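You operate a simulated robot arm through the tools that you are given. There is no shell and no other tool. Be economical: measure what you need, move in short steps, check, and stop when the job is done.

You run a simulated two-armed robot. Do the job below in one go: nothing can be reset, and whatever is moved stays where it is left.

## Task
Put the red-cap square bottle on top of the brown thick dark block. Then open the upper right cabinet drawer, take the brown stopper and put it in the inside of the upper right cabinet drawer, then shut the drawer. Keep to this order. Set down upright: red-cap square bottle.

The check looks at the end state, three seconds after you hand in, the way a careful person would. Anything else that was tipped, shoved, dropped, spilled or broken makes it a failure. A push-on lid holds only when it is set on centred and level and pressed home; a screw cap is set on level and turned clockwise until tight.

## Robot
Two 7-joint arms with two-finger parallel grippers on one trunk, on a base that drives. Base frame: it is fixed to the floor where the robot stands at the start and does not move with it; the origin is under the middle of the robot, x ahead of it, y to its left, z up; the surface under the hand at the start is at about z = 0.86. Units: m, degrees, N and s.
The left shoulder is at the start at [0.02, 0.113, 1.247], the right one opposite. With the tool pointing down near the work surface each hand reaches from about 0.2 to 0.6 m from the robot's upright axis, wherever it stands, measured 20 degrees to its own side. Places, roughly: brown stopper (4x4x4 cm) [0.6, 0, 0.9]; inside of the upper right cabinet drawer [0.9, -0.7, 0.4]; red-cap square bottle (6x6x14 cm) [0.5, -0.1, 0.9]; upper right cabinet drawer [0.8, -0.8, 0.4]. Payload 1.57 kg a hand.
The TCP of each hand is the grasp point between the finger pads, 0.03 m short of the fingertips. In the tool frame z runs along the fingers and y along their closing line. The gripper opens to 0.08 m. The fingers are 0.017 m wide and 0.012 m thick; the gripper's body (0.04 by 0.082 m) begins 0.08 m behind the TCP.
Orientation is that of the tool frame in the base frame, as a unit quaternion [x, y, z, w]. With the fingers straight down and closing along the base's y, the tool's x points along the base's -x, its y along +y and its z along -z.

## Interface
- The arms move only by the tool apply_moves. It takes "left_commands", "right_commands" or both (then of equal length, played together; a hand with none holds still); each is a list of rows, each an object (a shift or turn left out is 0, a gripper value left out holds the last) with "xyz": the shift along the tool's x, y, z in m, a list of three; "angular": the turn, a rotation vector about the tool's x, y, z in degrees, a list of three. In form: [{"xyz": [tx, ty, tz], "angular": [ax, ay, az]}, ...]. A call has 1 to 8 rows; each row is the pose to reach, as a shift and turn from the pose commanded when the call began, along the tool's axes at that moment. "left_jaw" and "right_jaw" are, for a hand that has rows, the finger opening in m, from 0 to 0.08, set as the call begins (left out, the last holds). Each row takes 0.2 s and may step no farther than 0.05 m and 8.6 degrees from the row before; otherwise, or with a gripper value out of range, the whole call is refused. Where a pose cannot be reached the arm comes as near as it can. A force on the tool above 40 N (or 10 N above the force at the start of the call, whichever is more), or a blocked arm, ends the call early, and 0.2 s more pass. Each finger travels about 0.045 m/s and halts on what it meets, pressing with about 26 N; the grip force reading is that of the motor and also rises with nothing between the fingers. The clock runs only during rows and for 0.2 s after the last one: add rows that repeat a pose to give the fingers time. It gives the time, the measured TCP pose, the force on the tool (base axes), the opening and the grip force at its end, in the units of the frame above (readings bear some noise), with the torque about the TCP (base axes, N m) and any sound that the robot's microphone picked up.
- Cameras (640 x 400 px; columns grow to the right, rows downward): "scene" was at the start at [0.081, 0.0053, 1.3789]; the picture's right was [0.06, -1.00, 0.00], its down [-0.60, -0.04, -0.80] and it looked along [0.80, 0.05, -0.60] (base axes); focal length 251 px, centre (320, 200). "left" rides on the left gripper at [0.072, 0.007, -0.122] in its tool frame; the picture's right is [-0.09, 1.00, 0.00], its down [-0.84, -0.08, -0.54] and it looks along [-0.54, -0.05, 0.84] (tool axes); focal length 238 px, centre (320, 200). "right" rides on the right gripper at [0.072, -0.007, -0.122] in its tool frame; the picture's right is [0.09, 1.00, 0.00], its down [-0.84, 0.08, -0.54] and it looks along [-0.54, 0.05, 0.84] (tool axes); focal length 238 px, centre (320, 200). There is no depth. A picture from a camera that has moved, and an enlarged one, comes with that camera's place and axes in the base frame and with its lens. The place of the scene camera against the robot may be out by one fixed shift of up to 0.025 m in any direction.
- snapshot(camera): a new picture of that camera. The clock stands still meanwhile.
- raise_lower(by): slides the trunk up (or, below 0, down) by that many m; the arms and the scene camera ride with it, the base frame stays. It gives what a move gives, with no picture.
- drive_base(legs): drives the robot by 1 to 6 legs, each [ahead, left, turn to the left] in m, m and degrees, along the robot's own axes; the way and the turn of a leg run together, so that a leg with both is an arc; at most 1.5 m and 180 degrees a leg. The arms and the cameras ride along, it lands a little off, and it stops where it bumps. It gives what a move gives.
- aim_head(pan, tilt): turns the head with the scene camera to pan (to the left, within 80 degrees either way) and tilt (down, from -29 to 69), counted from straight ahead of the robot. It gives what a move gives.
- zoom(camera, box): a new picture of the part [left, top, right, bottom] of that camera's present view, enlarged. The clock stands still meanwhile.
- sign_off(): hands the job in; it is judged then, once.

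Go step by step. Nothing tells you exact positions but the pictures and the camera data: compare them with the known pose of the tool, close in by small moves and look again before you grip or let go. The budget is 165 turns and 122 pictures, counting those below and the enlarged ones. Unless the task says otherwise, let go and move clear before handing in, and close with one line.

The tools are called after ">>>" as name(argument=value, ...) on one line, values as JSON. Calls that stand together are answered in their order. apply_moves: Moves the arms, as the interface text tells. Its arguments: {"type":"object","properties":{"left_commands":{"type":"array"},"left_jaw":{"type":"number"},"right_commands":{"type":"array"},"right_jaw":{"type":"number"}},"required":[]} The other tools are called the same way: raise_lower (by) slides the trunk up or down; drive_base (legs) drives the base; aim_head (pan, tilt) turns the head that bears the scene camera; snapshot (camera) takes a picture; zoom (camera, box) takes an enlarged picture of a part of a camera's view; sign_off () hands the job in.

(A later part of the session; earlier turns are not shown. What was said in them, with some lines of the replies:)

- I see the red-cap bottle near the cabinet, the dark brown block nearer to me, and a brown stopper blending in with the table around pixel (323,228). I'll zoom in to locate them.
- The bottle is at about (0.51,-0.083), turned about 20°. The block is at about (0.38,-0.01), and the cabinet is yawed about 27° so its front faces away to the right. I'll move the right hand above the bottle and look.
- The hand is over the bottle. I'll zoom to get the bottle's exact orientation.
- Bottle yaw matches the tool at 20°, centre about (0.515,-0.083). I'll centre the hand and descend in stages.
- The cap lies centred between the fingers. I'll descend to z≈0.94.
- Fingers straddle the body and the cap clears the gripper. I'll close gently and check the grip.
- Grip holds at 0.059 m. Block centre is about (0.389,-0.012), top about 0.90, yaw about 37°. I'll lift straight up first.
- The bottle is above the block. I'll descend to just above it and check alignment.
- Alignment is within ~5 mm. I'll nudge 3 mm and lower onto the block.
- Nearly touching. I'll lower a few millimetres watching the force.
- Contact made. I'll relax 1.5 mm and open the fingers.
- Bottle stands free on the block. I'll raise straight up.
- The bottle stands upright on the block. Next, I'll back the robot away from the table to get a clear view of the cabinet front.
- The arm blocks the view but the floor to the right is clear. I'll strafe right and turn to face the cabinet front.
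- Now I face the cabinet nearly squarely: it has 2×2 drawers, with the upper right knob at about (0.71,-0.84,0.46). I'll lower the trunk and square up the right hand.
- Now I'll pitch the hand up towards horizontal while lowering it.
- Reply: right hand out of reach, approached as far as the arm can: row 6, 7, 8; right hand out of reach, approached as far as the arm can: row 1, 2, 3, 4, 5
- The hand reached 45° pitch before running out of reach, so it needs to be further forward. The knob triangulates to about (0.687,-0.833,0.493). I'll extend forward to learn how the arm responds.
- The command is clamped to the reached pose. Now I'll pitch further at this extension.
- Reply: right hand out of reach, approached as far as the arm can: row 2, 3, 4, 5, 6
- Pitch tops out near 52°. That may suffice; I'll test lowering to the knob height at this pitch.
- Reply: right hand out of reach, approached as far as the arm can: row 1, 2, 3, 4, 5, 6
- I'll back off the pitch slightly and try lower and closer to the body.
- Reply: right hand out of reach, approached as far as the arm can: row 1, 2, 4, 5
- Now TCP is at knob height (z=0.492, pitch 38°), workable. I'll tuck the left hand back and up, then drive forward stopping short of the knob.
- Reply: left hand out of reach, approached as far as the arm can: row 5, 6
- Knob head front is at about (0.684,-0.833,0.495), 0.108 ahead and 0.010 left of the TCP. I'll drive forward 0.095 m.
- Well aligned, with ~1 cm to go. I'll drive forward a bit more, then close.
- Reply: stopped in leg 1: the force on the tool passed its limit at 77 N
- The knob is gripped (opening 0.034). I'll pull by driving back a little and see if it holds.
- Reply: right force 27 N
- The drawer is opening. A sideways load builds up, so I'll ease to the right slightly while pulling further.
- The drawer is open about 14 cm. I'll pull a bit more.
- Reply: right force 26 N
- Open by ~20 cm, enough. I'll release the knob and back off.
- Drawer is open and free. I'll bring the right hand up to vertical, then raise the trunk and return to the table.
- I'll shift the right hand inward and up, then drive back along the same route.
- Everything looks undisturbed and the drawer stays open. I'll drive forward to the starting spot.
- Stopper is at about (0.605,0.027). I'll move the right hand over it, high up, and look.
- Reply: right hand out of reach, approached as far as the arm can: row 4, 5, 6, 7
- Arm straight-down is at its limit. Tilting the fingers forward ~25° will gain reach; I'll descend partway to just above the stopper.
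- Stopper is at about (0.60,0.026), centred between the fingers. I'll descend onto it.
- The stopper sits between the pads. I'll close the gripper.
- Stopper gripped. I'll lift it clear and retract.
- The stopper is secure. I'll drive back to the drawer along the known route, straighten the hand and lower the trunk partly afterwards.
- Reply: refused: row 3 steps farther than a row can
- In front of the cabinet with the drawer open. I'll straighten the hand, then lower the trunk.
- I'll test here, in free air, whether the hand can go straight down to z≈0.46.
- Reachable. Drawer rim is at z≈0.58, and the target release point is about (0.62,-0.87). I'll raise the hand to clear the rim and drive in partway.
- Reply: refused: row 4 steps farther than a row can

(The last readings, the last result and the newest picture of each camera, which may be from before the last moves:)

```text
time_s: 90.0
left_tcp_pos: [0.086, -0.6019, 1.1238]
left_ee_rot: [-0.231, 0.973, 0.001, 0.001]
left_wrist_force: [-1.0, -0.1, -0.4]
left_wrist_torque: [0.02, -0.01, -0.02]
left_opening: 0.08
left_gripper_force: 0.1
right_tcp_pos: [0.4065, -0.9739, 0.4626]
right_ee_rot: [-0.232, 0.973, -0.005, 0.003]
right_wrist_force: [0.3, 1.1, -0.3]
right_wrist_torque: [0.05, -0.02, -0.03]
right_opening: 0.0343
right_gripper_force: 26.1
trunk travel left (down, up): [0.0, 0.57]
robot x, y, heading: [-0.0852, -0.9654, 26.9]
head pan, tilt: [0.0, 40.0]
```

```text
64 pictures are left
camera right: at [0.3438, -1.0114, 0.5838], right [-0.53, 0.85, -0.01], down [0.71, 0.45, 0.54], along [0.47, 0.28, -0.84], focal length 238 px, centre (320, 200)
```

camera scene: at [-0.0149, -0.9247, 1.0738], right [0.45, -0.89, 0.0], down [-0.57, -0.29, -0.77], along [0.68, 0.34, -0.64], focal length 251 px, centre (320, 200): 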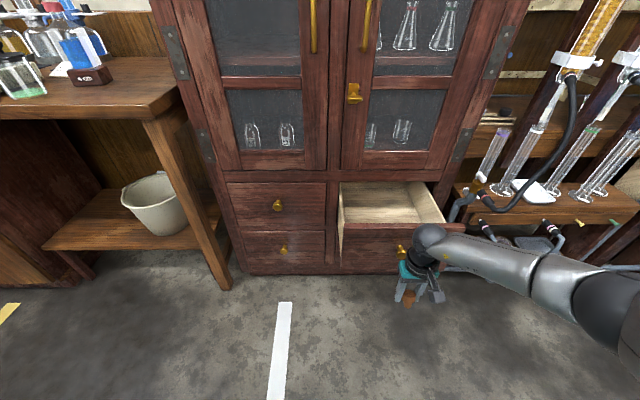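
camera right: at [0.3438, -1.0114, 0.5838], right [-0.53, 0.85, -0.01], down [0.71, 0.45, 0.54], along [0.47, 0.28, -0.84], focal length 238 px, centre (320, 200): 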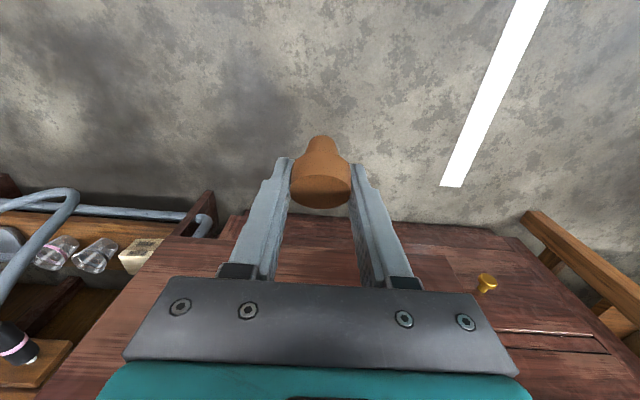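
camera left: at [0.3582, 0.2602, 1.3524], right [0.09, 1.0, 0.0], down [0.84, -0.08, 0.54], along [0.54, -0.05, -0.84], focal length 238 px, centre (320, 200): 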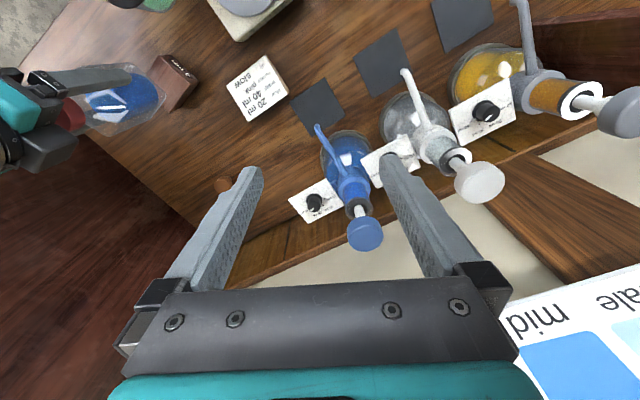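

The lift was refused (step too big) but the hand stopped short of the drawer with room to spare. I'll lift straight up now.

>>> apply_moves(right_commands=[{"xyz": [0, 0, -0.045]}, {"xyz": [0, 0, -0.09]}, {"xyz": [0, 0, -0.135]}, {"xyz": [0, 0, -0.18]}, {"xyz": [0, 0, -0.19]}, {"xyz": [0, 0, -0.19]}])

>>> snapshot(camera="scene")

>>> snapshot(camera="right")

```text
time_s: 91.5
left_tcp_pos: [0.0857, -0.6012, 1.1237]
left_ee_rot: [-0.232, 0.973, 0.0, 0.002]
left_wrist_force: [-0.3, 0.7, -0.4]
left_wrist_torque: [0.01, 0.02, 0.0]
left_opening: 0.08
left_gripper_force: 0.2
right_tcp_pos: [0.4057, -0.9722, 0.6521]
right_ee_rot: [-0.231, 0.973, -0.006, 0.003]
right_wrist_force: [-0.7, -0.8, 0.2]
right_wrist_torque: [0.01, 0.03, -0.01]
right_opening: 0.0344
right_gripper_force: 26.1
trunk travel left (down, up): [0.0, 0.57]
robot x, y, heading: [-0.0872, -0.9673, 26.8]
head pan, tilt: [0.0, 40.0]
```

```text
63 pictures are left
camera scene: at [-0.0149, -0.9247, 1.0738], right [0.45, -0.89, 0.0], down [-0.57, -0.29, -0.77], along [0.68, 0.34, -0.64], focal length 251 px, centre (320, 200)
```

scene: 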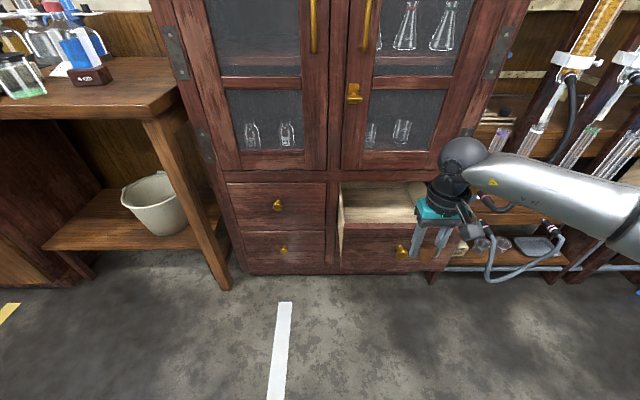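

```text
62 pictures are left
camera right: at [0.3423, -1.0078, 0.7716], right [-0.53, 0.85, -0.01], down [0.71, 0.45, 0.54], along [0.47, 0.28, -0.84], focal length 238 px, centre (320, 200)
```

right: 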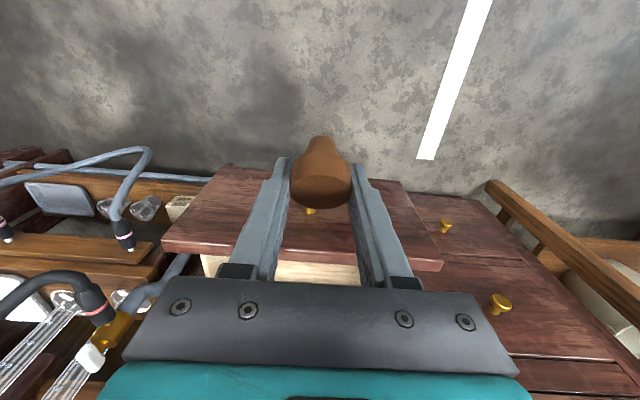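

Clear of the rim now (rim ≈0.58, stopper bottom ≈0.617). I'll drive in.

>>> drive_base(legs=[[0.15, -0.005, 0]])

>>> snapshot(camera="right")

>>> snapshot(camera="scene")

```text
time_s: 92.8
left_tcp_pos: [0.2221, -0.5372, 1.1247]
left_ee_rot: [-0.232, 0.973, 0.0, 0.001]
left_wrist_force: [-0.2, -0.5, -0.3]
left_wrist_torque: [0.0, 0.01, 0.0]
left_opening: 0.08
left_gripper_force: 0.0
right_tcp_pos: [0.5429, -0.9072, 0.6496]
right_ee_rot: [-0.232, 0.973, -0.006, 0.004]
right_wrist_force: [0.0, 0.4, 0.1]
right_wrist_torque: [0.0, -0.02, 0.01]
right_opening: 0.0343
right_gripper_force: 25.6
trunk travel left (down, up): [0.0, 0.57]
robot x, y, heading: [0.0547, -0.9015, 26.5]
head pan, tilt: [0.0, 40.0]
```

```text
61 pictures are left
camera right: at [0.4796, -0.944, 0.7711], right [-0.53, 0.85, -0.01], down [0.71, 0.45, 0.54], along [0.47, 0.28, -0.84], focal length 238 px, centre (320, 200)
```

right: 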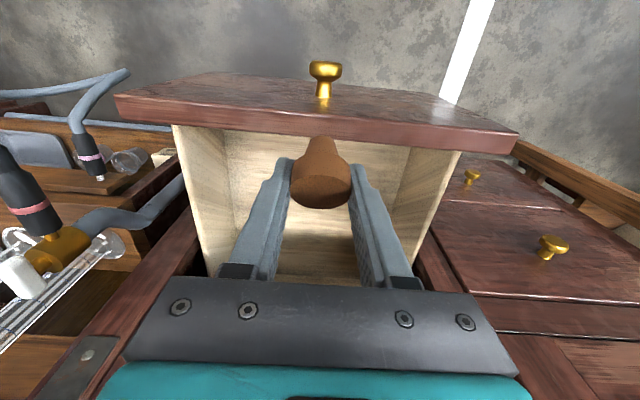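

```text
60 pictures are left
camera scene: at [0.1223, -0.8611, 1.0738], right [0.45, -0.89, 0.0], down [-0.57, -0.29, -0.77], along [0.68, 0.34, -0.64], focal length 251 px, centre (320, 200)
```

scene: 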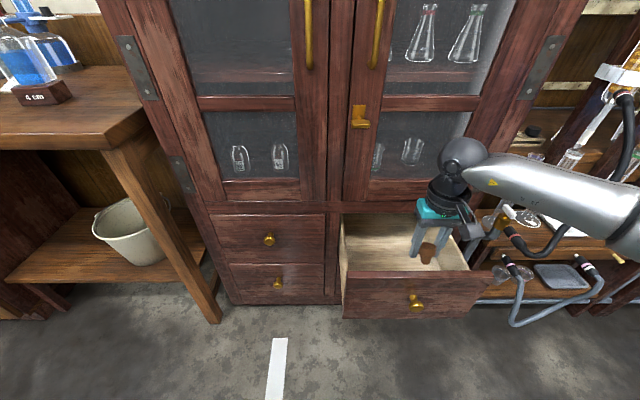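

The stopper is nicely centred over the drawer. I'll drive about 8 cm more so the wrist camera will clear the front panel.

>>> drive_base(legs=[[0.083, 0, 0]])

>>> snapshot(camera="right")

>>> snapshot(camera="scene")

```text
time_s: 93.9
left_tcp_pos: [0.2958, -0.4999, 1.1252]
left_ee_rot: [-0.232, 0.973, 0.0, 0.001]
left_wrist_force: [0.1, -0.5, 0.6]
left_wrist_torque: [0.0, 0.01, -0.03]
left_opening: 0.0797
left_gripper_force: 0.2
right_tcp_pos: [0.6156, -0.87, 0.6501]
right_ee_rot: [-0.232, 0.973, -0.006, 0.004]
right_wrist_force: [0.0, 0.7, 0.1]
right_wrist_torque: [0.0, 0.01, -0.01]
right_opening: 0.0342
right_gripper_force: 25.6
trunk travel left (down, up): [0.0, 0.57]
robot x, y, heading: [0.1296, -0.8738, 26.9]
head pan, tilt: [0.0, 40.0]
```

```text
59 pictures are left
camera right: at [0.553, -0.9072, 0.7711], right [-0.53, 0.85, -0.01], down [0.71, 0.45, 0.54], along [0.47, 0.28, -0.84], focal length 238 px, centre (320, 200)
```

right: 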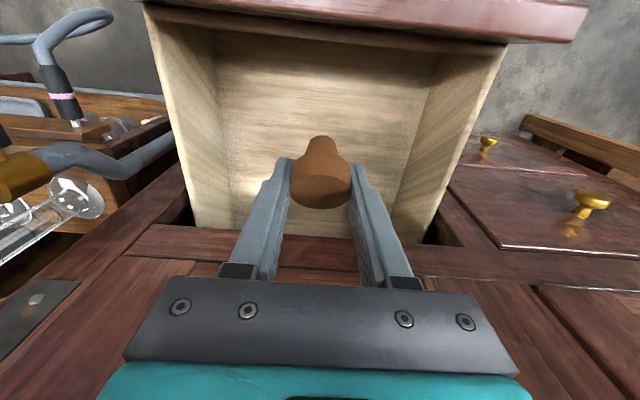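

```text
58 pictures are left
camera scene: at [0.1958, -0.8242, 1.0738], right [0.45, -0.89, 0.0], down [-0.57, -0.29, -0.77], along [0.68, 0.34, -0.64], focal length 251 px, centre (320, 200)
```

scene: 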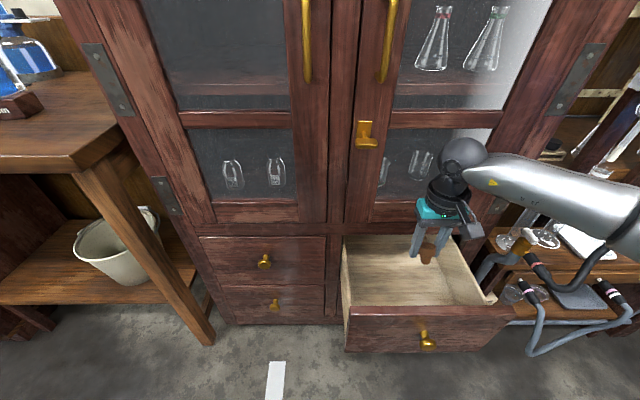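

Positioned over the drawer's middle. I'll descend to z≈0.47 with a slight forward shift.

>>> apply_moves(right_commands=[{"xyz": [-0.01, 0, 0.03]}, {"xyz": [-0.01, 0, 0.065]}, {"xyz": [-0.01, 0, 0.1]}, {"xyz": [-0.01, 0, 0.135]}, {"xyz": [-0.01, 0, 0.165]}, {"xyz": [-0.01, 0, 0.18]}, {"xyz": [-0.01, 0, 0.18]}])

>>> snapshot(camera="right")

>>> snapshot(camera="scene")

```text
time_s: 95.5
left_tcp_pos: [0.2969, -0.5007, 1.1252]
left_ee_rot: [-0.232, 0.973, 0.0, 0.0]
left_wrist_force: [-1.1, 0.5, 0.2]
left_wrist_torque: [-0.01, 0.02, -0.02]
left_opening: 0.08
left_gripper_force: 0.1
right_tcp_pos: [0.6249, -0.8686, 0.4704]
right_ee_rot: [-0.233, 0.973, -0.006, 0.003]
right_wrist_force: [-0.1, -0.2, -0.7]
right_wrist_torque: [-0.04, -0.01, 0.0]
right_opening: 0.0343
right_gripper_force: 25.9
trunk travel left (down, up): [0.0, 0.57]
robot x, y, heading: [0.1278, -0.8685, 26.8]
head pan, tilt: [0.0, 40.0]
```

```text
57 pictures are left
camera right: at [0.5632, -0.9043, 0.5907], right [-0.53, 0.85, -0.01], down [0.71, 0.45, 0.54], along [0.47, 0.28, -0.84], focal length 238 px, centre (320, 200)
```

right: 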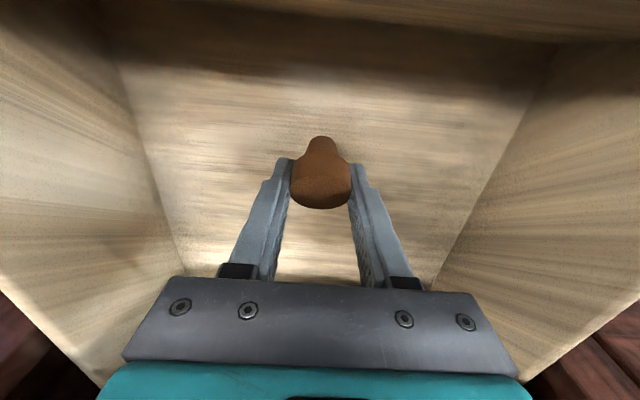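

```text
56 pictures are left
camera scene: at [0.1957, -0.8242, 1.0738], right [0.45, -0.89, 0.0], down [-0.57, -0.29, -0.77], along [0.68, 0.34, -0.64], focal length 251 px, centre (320, 200)
```

scene: 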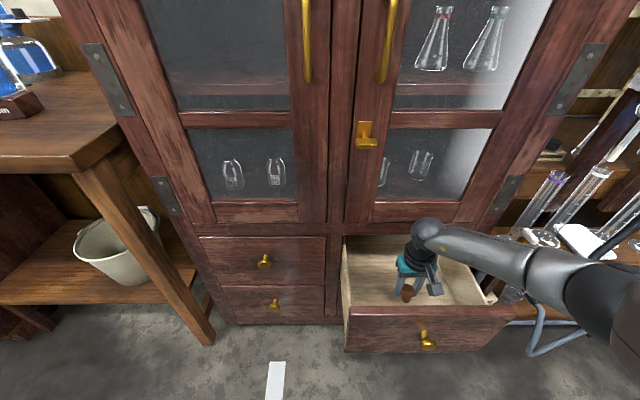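

The stopper is inside the drawer, just above its floor. I'll lower slowly to contact.

>>> apply_moves(right_commands=[{"xyz": [0, 0, 0.005]}, {"xyz": [0, 0, 0.01]}, {"xyz": [0, 0, 0.015]}, {"xyz": [0, 0, 0.015]}])

```text
time_s: 96.5
left_tcp_pos: [0.2966, -0.5015, 1.1236]
left_ee_rot: [-0.232, 0.973, 0.001, 0.001]
left_wrist_force: [0.8, -0.3, 0.6]
left_wrist_torque: [-0.01, -0.01, 0.03]
left_opening: 0.0804
left_gripper_force: 0.0
right_tcp_pos: [0.6267, -0.8682, 0.4561]
right_ee_rot: [-0.232, 0.973, -0.006, 0.003]
right_wrist_force: [0.7, 0.3, -1.1]
right_wrist_torque: [0.0, 0.0, -0.03]
right_opening: 0.0343
right_gripper_force: 26.3
trunk travel left (down, up): [0.0, 0.57]
robot x, y, heading: [0.1291, -0.8668, 26.7]
head pan, tilt: [0.0, 40.0]
```

No contact yet; a bit further.

>>> apply_moves(right_commands=[{"xyz": [0, 0, 0.004]}, {"xyz": [0, 0, 0.008]}, {"xyz": [0, 0, 0.012]}, {"xyz": [0, 0, 0.016]}, {"xyz": [0, 0, 0.016]}])

>>> snapshot(camera="right")

```text
time_s: 97.7
left_tcp_pos: [0.2954, -0.501, 1.1244]
left_ee_rot: [-0.232, 0.973, 0.0, 0.001]
left_wrist_force: [0.1, 0.3, 0.1]
left_wrist_torque: [0.01, 0.03, 0.0]
left_opening: 0.0802
left_gripper_force: 0.0
right_tcp_pos: [0.6267, -0.867, 0.4415]
right_ee_rot: [-0.232, 0.973, -0.005, 0.002]
right_wrist_force: [-0.3, -0.2, -0.1]
right_wrist_torque: [-0.03, 0.01, -0.03]
right_opening: 0.0342
right_gripper_force: 26.1
trunk travel left (down, up): [0.0, 0.57]
robot x, y, heading: [0.1265, -0.8685, 26.5]
head pan, tilt: [0.0, 40.0]
```

```text
55 pictures are left
camera right: at [0.5633, -0.9041, 0.5603], right [-0.53, 0.85, -0.01], down [0.71, 0.45, 0.54], along [0.47, 0.28, -0.84], focal length 238 px, centre (320, 200)
```

right: 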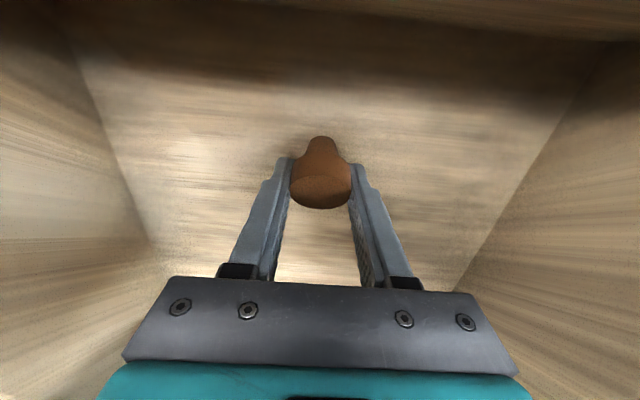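

>>> apply_moves(right_commands=[{"xyz": [0, 0, 0.004]}, {"xyz": [0, 0, 0.008]}, {"xyz": [0, 0, 0.012]}, {"xyz": [0, 0, 0.012]}])

```text
time_s: 98.7
left_tcp_pos: [0.2937, -0.5015, 1.1251]
left_ee_rot: [-0.232, 0.973, 0.0, 0.002]
left_wrist_force: [0.5, 0.0, -0.1]
left_wrist_torque: [0.01, 0.01, 0.0]
left_opening: 0.0801
left_gripper_force: 0.0
right_tcp_pos: [0.6293, -0.8655, 0.4331]
right_ee_rot: [-0.231, 0.973, -0.005, 0.007]
right_wrist_force: [2.0, -0.9, 33.7]
right_wrist_torque: [-0.15, 0.23, 0.02]
right_opening: 0.0347
right_gripper_force: 26.1
trunk travel left (down, up): [0.0, 0.57]
robot x, y, heading: [0.122, -0.8691, 26.6]
head pan, tilt: [0.0, 40.0]
```

The stopper touches the drawer floor. I'll ease up a few millimetres and open.

>>> apply_moves(right_commands=[{"xyz": [0, 0, -0.004]}, {"xyz": [0, 0, -0.004]}])

>>> apply_moves(right_commands=[{"xyz": [0, 0, 0]}, {"xyz": [0, 0, 0]}, {"xyz": [0, 0, 0]}, {"xyz": [0, 0, 0]}, {"xyz": [0, 0, 0]}], right_jaw=0.08)

>>> snapshot(camera="right")

```text
time_s: 99.3
left_tcp_pos: [0.2949, -0.501, 1.125]
left_ee_rot: [-0.231, 0.973, 0.0, 0.002]
left_wrist_force: [-0.1, -0.9, -0.1]
left_wrist_torque: [0.0, 0.03, 0.0]
left_opening: 0.0796
left_gripper_force: 0.1
right_tcp_pos: [0.627, -0.8682, 0.432]
right_ee_rot: [-0.232, 0.973, -0.005, 0.003]
right_wrist_force: [1.2, 0.7, 16.1]
right_wrist_torque: [-0.05, 0.08, 0.01]
right_opening: 0.0344
right_gripper_force: 25.8
trunk travel left (down, up): [0.0, 0.57]
robot x, y, heading: [0.1309, -0.8679, 26.8]
head pan, tilt: [0.0, 40.0]
```

```text
time_s: 100.5
left_tcp_pos: [0.2967, -0.5014, 1.1243]
left_ee_rot: [-0.232, 0.973, 0.0, 0.001]
left_wrist_force: [-0.9, -0.3, 0.1]
left_wrist_torque: [0.03, -0.03, -0.01]
left_opening: 0.0801
left_gripper_force: 0.0
right_tcp_pos: [0.6266, -0.8668, 0.4323]
right_ee_rot: [-0.231, 0.973, -0.006, 0.003]
right_wrist_force: [-0.7, -0.5, 0.1]
right_wrist_torque: [-0.04, -0.02, -0.01]
right_opening: 0.0801
right_gripper_force: 0.1
trunk travel left (down, up): [0.0, 0.57]
robot x, y, heading: [0.1283, -0.863, 26.8]
head pan, tilt: [0.0, 40.0]
```

```text
54 pictures are left
camera right: at [0.5645, -0.904, 0.5533], right [-0.53, 0.85, -0.01], down [0.71, 0.45, 0.54], along [0.47, 0.28, -0.84], focal length 238 px, centre (320, 200)
```

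right: 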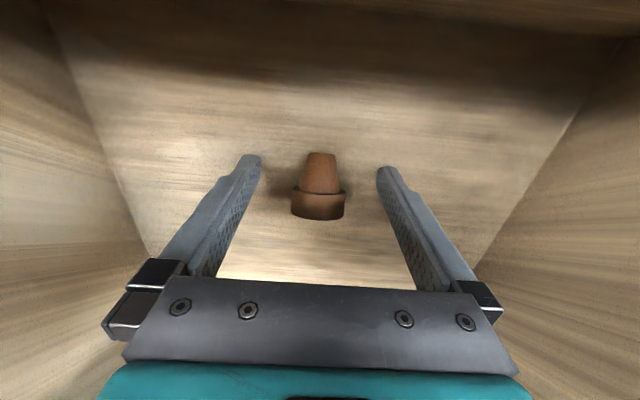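

The stopper is released inside the drawer. I'll lift the hand straight out.

>>> apply_moves(right_commands=[{"xyz": [0, 0, -0.03]}, {"xyz": [0, 0, -0.07]}, {"xyz": [0, 0, -0.11]}, {"xyz": [0, 0, -0.15]}, {"xyz": [0, 0, -0.19]}, {"xyz": [0, 0, -0.23]}, {"xyz": [0, 0, -0.23]}])

>>> snapshot(camera="right")

```text
time_s: 102.1
left_tcp_pos: [0.2948, -0.5017, 1.1242]
left_ee_rot: [-0.232, 0.973, 0.0, 0.001]
left_wrist_force: [-0.2, 0.2, 0.6]
left_wrist_torque: [-0.02, -0.01, -0.01]
left_opening: 0.0801
left_gripper_force: 0.2
right_tcp_pos: [0.6241, -0.867, 0.6641]
right_ee_rot: [-0.231, 0.973, -0.005, 0.003]
right_wrist_force: [-1.2, 0.4, 0.4]
right_wrist_torque: [0.01, 0.0, 0.03]
right_opening: 0.0801
right_gripper_force: 0.0
trunk travel left (down, up): [0.0, 0.57]
robot x, y, heading: [0.1234, -0.8659, 26.8]
head pan, tilt: [0.0, 40.0]
```

```text
53 pictures are left
camera right: at [0.5615, -0.9027, 0.7848], right [-0.53, 0.85, -0.01], down [0.71, 0.45, 0.54], along [0.47, 0.28, -0.84], focal length 238 px, centre (320, 200)
```

right: 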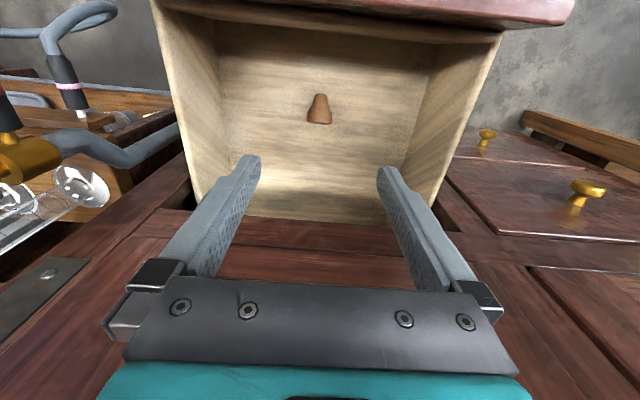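

The stopper lies in the drawer. Now I'll back off and set the hand to the pitched pose used at the knob.

>>> drive_base(legs=[[-0.33, 0, 0]])

>>> apply_moves(right_commands=[{"xyz": [0, -0.005, 0.03], "angular": [0, -7, 0]}, {"xyz": [0, -0.01, 0.06], "angular": [0, -14, 0]}, {"xyz": [0, -0.015, 0.09], "angular": [0, -21, 0]}, {"xyz": [0, -0.02, 0.12], "angular": [0, -28, 0]}, {"xyz": [0, -0.02, 0.15], "angular": [0, -35, 0]}, {"xyz": [0, -0.02, 0.175], "angular": [0, -37, 0]}, {"xyz": [0, -0.02, 0.175], "angular": [0, -37, 0]}])

>>> snapshot(camera="right")

>>> snapshot(camera="scene")

```text
time_s: 104.3
left_tcp_pos: [0.0048, -0.6489, 1.1247]
left_ee_rot: [-0.229, 0.974, 0.0, 0.001]
left_wrist_force: [0.0, -0.3, -0.1]
left_wrist_torque: [0.0, -0.02, 0.0]
left_opening: 0.0802
left_gripper_force: 0.1
right_tcp_pos: [0.3305, -1.0167, 0.6647]
right_ee_rot: [-0.229, 0.973, -0.007, 0.003]
right_wrist_force: [-0.3, -0.1, -0.1]
right_wrist_torque: [0.01, 0.02, -0.03]
right_opening: 0.0802
right_gripper_force: 0.0
trunk travel left (down, up): [0.0, 0.57]
robot x, y, heading: [-0.168, -1.0154, 26.0]
head pan, tilt: [0.0, 40.0]
```

```text
time_s: 105.9
left_tcp_pos: [0.004, -0.6492, 1.1229]
left_ee_rot: [-0.228, 0.974, 0.0, 0.001]
left_wrist_force: [0.0, 0.4, 0.1]
left_wrist_torque: [-0.03, -0.03, 0.02]
left_opening: 0.0802
left_gripper_force: 0.0
right_tcp_pos: [0.3396, -1.0198, 0.4976]
right_ee_rot: [-0.228, 0.919, 0.076, 0.313]
right_wrist_force: [-0.5, -0.9, 0.2]
right_wrist_torque: [0.0, -0.02, 0.01]
right_opening: 0.08
right_gripper_force: 0.0
right hand out of reach, approached as far as the arm can: row 6
trunk travel left (down, up): [0.0, 0.57]
robot x, y, heading: [-0.163, -1.0155, 26.2]
head pan, tilt: [0.0, 40.0]
```

```text
52 pictures are left
camera right: at [0.2256, -1.0859, 0.549], right [-0.53, 0.85, -0.06], down [0.26, 0.23, 0.94], along [0.81, 0.48, -0.34], focal length 238 px, centre (320, 200)
```

right: 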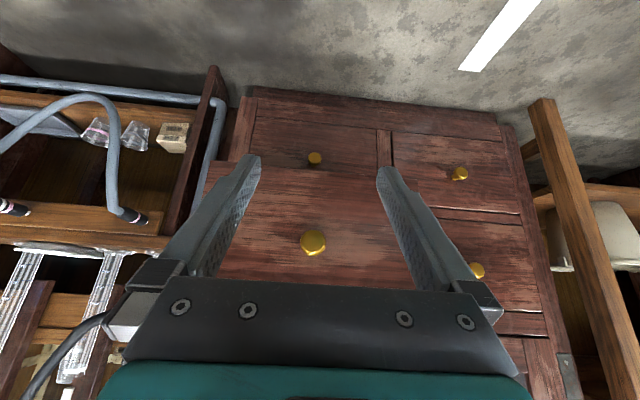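

```text
51 pictures are left
camera scene: at [-0.0985, -0.9716, 1.0738], right [0.44, -0.9, 0.0], down [-0.58, -0.28, -0.77], along [0.69, 0.34, -0.64], focal length 251 px, centre (320, 200)
```

scene: 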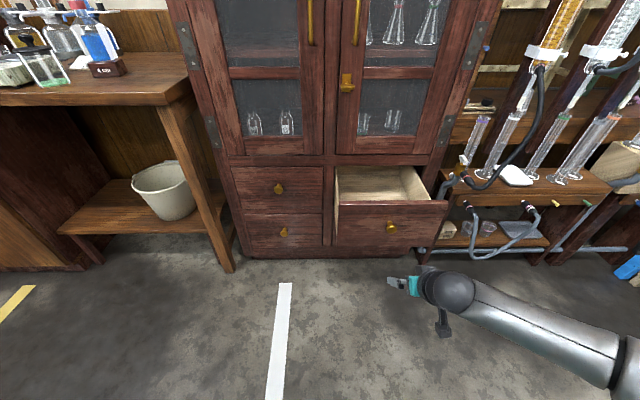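

I'll drive forward, correcting ~1 cm left, to straddle the knob.

>>> drive_base(legs=[[0.15, 0.012, 0]])

>>> snapshot(camera="right")

```text
time_s: 107.2
left_tcp_pos: [0.1294, -0.5728, 1.1244]
left_ee_rot: [-0.23, 0.973, 0.001, 0.0]
left_wrist_force: [-0.4, 0.0, -0.7]
left_wrist_torque: [-0.03, -0.01, -0.01]
left_opening: 0.0798
left_gripper_force: 0.0
right_tcp_pos: [0.4646, -0.9432, 0.4962]
right_ee_rot: [-0.229, 0.919, 0.076, 0.312]
right_wrist_force: [-0.6, 0.4, 1.0]
right_wrist_torque: [-0.01, -0.02, -0.03]
right_opening: 0.0798
right_gripper_force: 0.1
trunk travel left (down, up): [0.0, 0.57]
robot x, y, heading: [-0.0432, -0.9386, 26.5]
head pan, tilt: [0.0, 40.0]
```

```text
50 pictures are left
camera right: at [0.3507, -1.0091, 0.5492], right [-0.53, 0.84, -0.06], down [0.26, 0.23, 0.94], along [0.81, 0.48, -0.34], focal length 238 px, centre (320, 200)
```

right: 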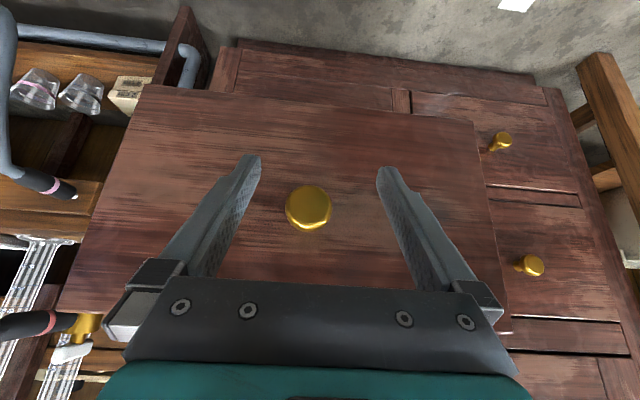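

Straddling the knob. I'll push by driving forward in stages.

>>> drive_base(legs=[[0.13, -0.004, 0]])

>>> snapshot(camera="right")

>>> snapshot(camera="scene")

```text
time_s: 108.5
left_tcp_pos: [0.2481, -0.5175, 1.1239]
left_ee_rot: [-0.231, 0.973, 0.001, 0.0]
left_wrist_force: [-0.2, -0.5, 0.4]
left_wrist_torque: [0.01, -0.03, 0.01]
left_opening: 0.08
left_gripper_force: 0.1
right_tcp_pos: [0.5829, -0.8861, 0.4971]
right_ee_rot: [-0.229, 0.919, 0.076, 0.311]
right_wrist_force: [1.1, 0.0, 0.3]
right_wrist_torque: [-0.01, 0.0, -0.02]
right_opening: 0.0801
right_gripper_force: 0.1
trunk travel left (down, up): [0.0, 0.57]
robot x, y, heading: [0.0796, -0.8853, 26.3]
head pan, tilt: [0.0, 40.0]
```

```text
49 pictures are left
camera right: at [0.4702, -0.9543, 0.5492], right [-0.53, 0.84, -0.06], down [0.26, 0.23, 0.94], along [0.81, 0.48, -0.34], focal length 238 px, centre (320, 200)
```

right: 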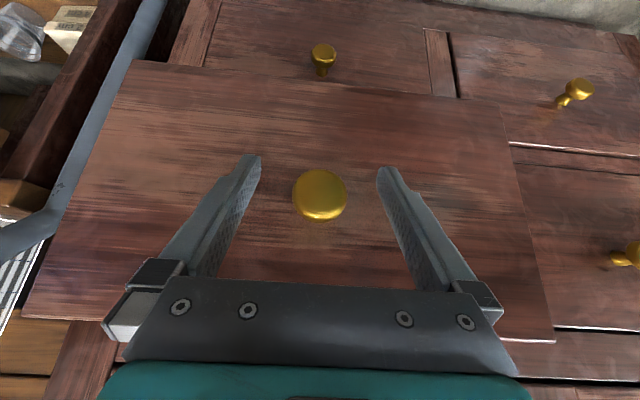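

```text
48 pictures are left
camera scene: at [0.1458, -0.8406, 1.0738], right [0.45, -0.9, 0.0], down [-0.58, -0.29, -0.77], along [0.69, 0.34, -0.64], focal length 251 px, centre (320, 200)
```

scene: 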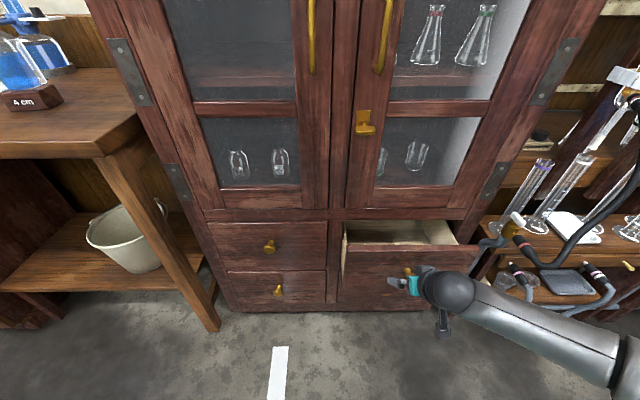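

Closing smoothly. About 10 cm remain.

>>> drive_base(legs=[[0.085, 0, 0]])

>>> drive_base(legs=[[0.03, 0, 0]])

>>> snapshot(camera="right")

>>> snapshot(camera="scene")

```text
time_s: 109.6
left_tcp_pos: [0.3227, -0.482, 1.1238]
left_ee_rot: [-0.23, 0.973, 0.001, 0.002]
left_wrist_force: [0.0, -0.2, 0.5]
left_wrist_torque: [-0.02, 0.0, 0.0]
left_opening: 0.08
left_gripper_force: 0.0
right_tcp_pos: [0.6571, -0.8517, 0.4971]
right_ee_rot: [-0.229, 0.919, 0.076, 0.312]
right_wrist_force: [-0.1, -0.5, 0.1]
right_wrist_torque: [0.0, -0.01, -0.01]
right_opening: 0.0802
right_gripper_force: 0.0
trunk travel left (down, up): [0.0, 0.57]
robot x, y, heading: [0.151, -0.8426, 26.3]
head pan, tilt: [0.0, 40.0]
```

```text
time_s: 110.6
left_tcp_pos: [0.3481, -0.4683, 1.1238]
left_ee_rot: [-0.229, 0.973, 0.002, 0.001]
left_wrist_force: [0.6, -0.8, 0.9]
left_wrist_torque: [0.01, -0.04, 0.0]
left_opening: 0.0798
left_gripper_force: 0.0
right_tcp_pos: [0.6766, -0.8422, 0.4902]
right_ee_rot: [-0.227, 0.923, 0.073, 0.301]
right_wrist_force: [-1.2, 0.1, -0.9]
right_wrist_torque: [0.02, 0.04, -0.02]
right_opening: 0.0798
right_gripper_force: 0.1
trunk travel left (down, up): [0.0, 0.57]
robot x, y, heading: [0.1829, -0.8324, 26.5]
head pan, tilt: [0.0, 40.0]
stopped in leg 1: the force on the tool passed its limit at 61 N (the readings are from after the stop); the commanded pose is now the measured one
```

```text
47 pictures are left
camera right: at [0.5641, -0.9074, 0.5455], right [-0.53, 0.85, -0.06], down [0.28, 0.24, 0.93], along [0.8, 0.48, -0.36], focal length 238 px, centre (320, 200)
```

right: 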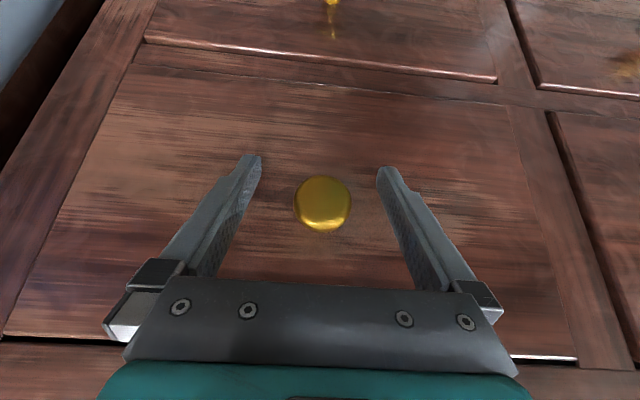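

```text
46 pictures are left
camera scene: at [0.2461, -0.7908, 1.0738], right [0.44, -0.9, 0.0], down [-0.58, -0.29, -0.77], along [0.69, 0.34, -0.64], focal length 251 px, centre (320, 200)
```

scene: 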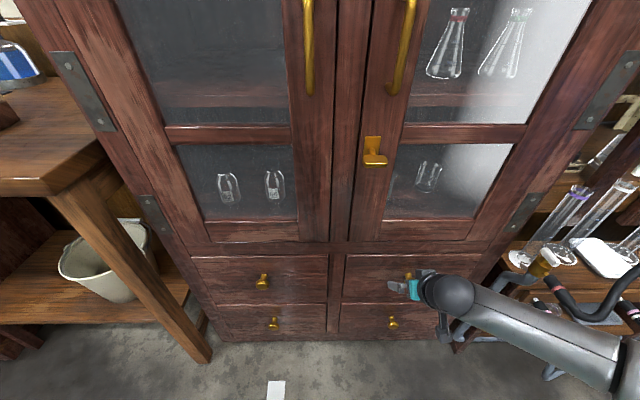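

The drawer hit its stop and looks flush. I'll back away and verify.

>>> drive_base(legs=[[-0.3, 0, 0]])

>>> snapshot(camera="right")

>>> snapshot(camera="scene")

>>> zoom(camera="scene", box=[220, 120, 460, 270])

```text
time_s: 112.6
left_tcp_pos: [0.0792, -0.6025, 1.1246]
left_ee_rot: [-0.23, 0.973, 0.001, 0.001]
left_wrist_force: [0.1, 0.5, 0.8]
left_wrist_torque: [-0.02, 0.0, 0.0]
left_opening: 0.0801
left_gripper_force: 0.1
right_tcp_pos: [0.4074, -0.9756, 0.4909]
right_ee_rot: [-0.228, 0.923, 0.074, 0.302]
right_wrist_force: [1.4, 0.3, -0.1]
right_wrist_torque: [0.03, -0.01, 0.01]
right_opening: 0.0802
right_gripper_force: 0.0
trunk travel left (down, up): [0.0, 0.57]
robot x, y, heading: [-0.0914, -0.9691, 26.5]
head pan, tilt: [0.0, 40.0]
```

```text
45 pictures are left
camera right: at [0.2951, -1.0405, 0.5456], right [-0.53, 0.85, -0.06], down [0.28, 0.24, 0.93], along [0.8, 0.48, -0.36], focal length 238 px, centre (320, 200)
```

right: 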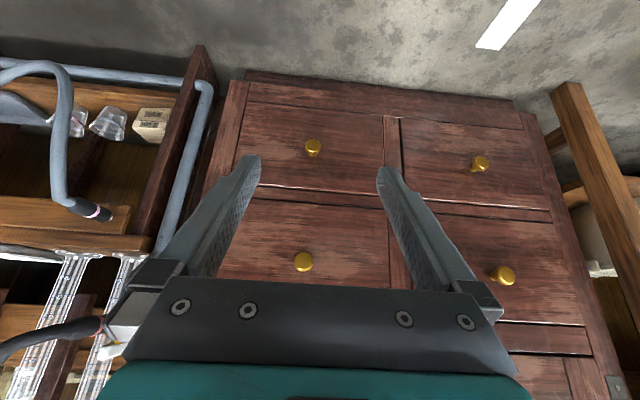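

```text
44 pictures are left
camera scene: at [-0.0231, -0.9244, 1.0738], right [0.45, -0.9, 0.0], down [-0.58, -0.29, -0.77], along [0.69, 0.34, -0.64], focal length 251 px, centre (320, 200)
```

scene: 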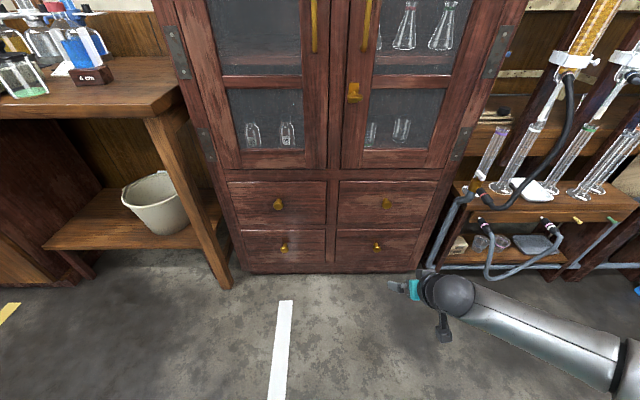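

```text
2.67 times, centred on (340, 195) of scene
camera zoom: at [-0.0231, -0.9244, 1.0738], right [0.45, -0.9, 0.0], down [-0.58, -0.29, -0.77], along [0.69, 0.34, -0.64], focal length 669 px, centre (267, 213)
```

zoom: 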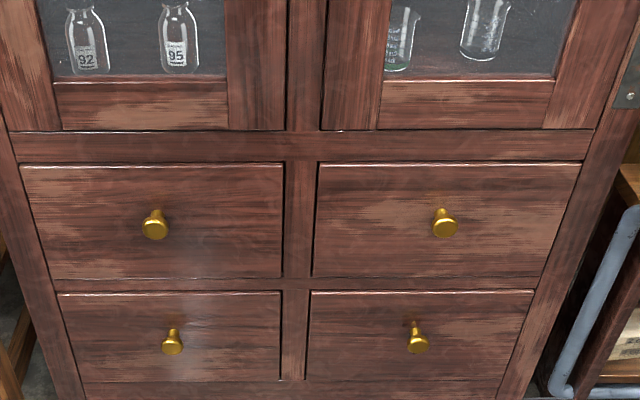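

The drawer is flush with its neighbours. One last check of the bottle.

>>> aim_head(pan=25, tilt=20)

>>> snapshot(camera="scene")

```text
time_s: 113.5
left_tcp_pos: [0.0799, -0.6023, 1.1245]
left_ee_rot: [-0.23, 0.973, 0.001, 0.001]
left_wrist_force: [-1.1, -0.2, 0.4]
left_wrist_torque: [-0.01, -0.03, 0.0]
left_opening: 0.0802
left_gripper_force: 0.0
right_tcp_pos: [0.4077, -0.9747, 0.4906]
right_ee_rot: [-0.228, 0.923, 0.074, 0.301]
right_wrist_force: [-0.2, -0.2, 0.1]
right_wrist_torque: [0.04, 0.02, 0.0]
right_opening: 0.0801
right_gripper_force: 0.0
trunk travel left (down, up): [0.0, 0.57]
robot x, y, heading: [-0.0913, -0.9679, 26.2]
head pan, tilt: [25.0, 20.0]
```

```text
42 pictures are left
camera scene: at [-0.0411, -0.8895, 1.1052], right [0.78, -0.62, 0.0], down [-0.21, -0.27, -0.94], along [0.59, 0.73, -0.34], focal length 251 px, centre (320, 200)
```

scene: 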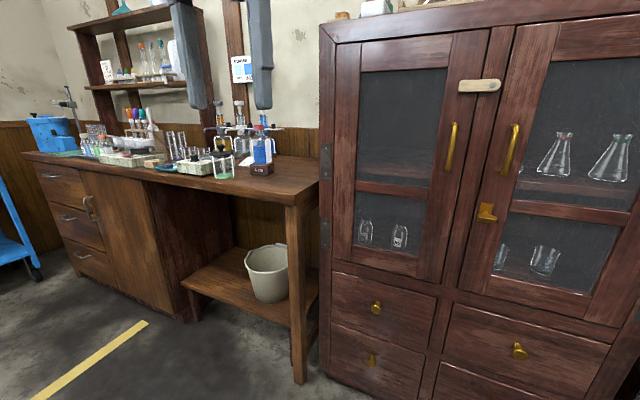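

The bottle stands upright on the block, the drawer is shut and both hands are clear, so I'm handing in.

>>> sign_off()

```text
The job is handed in.
```

The red-cap bottle is standing upright on the brown block, and the stopper is inside the upper right drawer, lying on its side. The drawer is shut flush and I've handed the job in.
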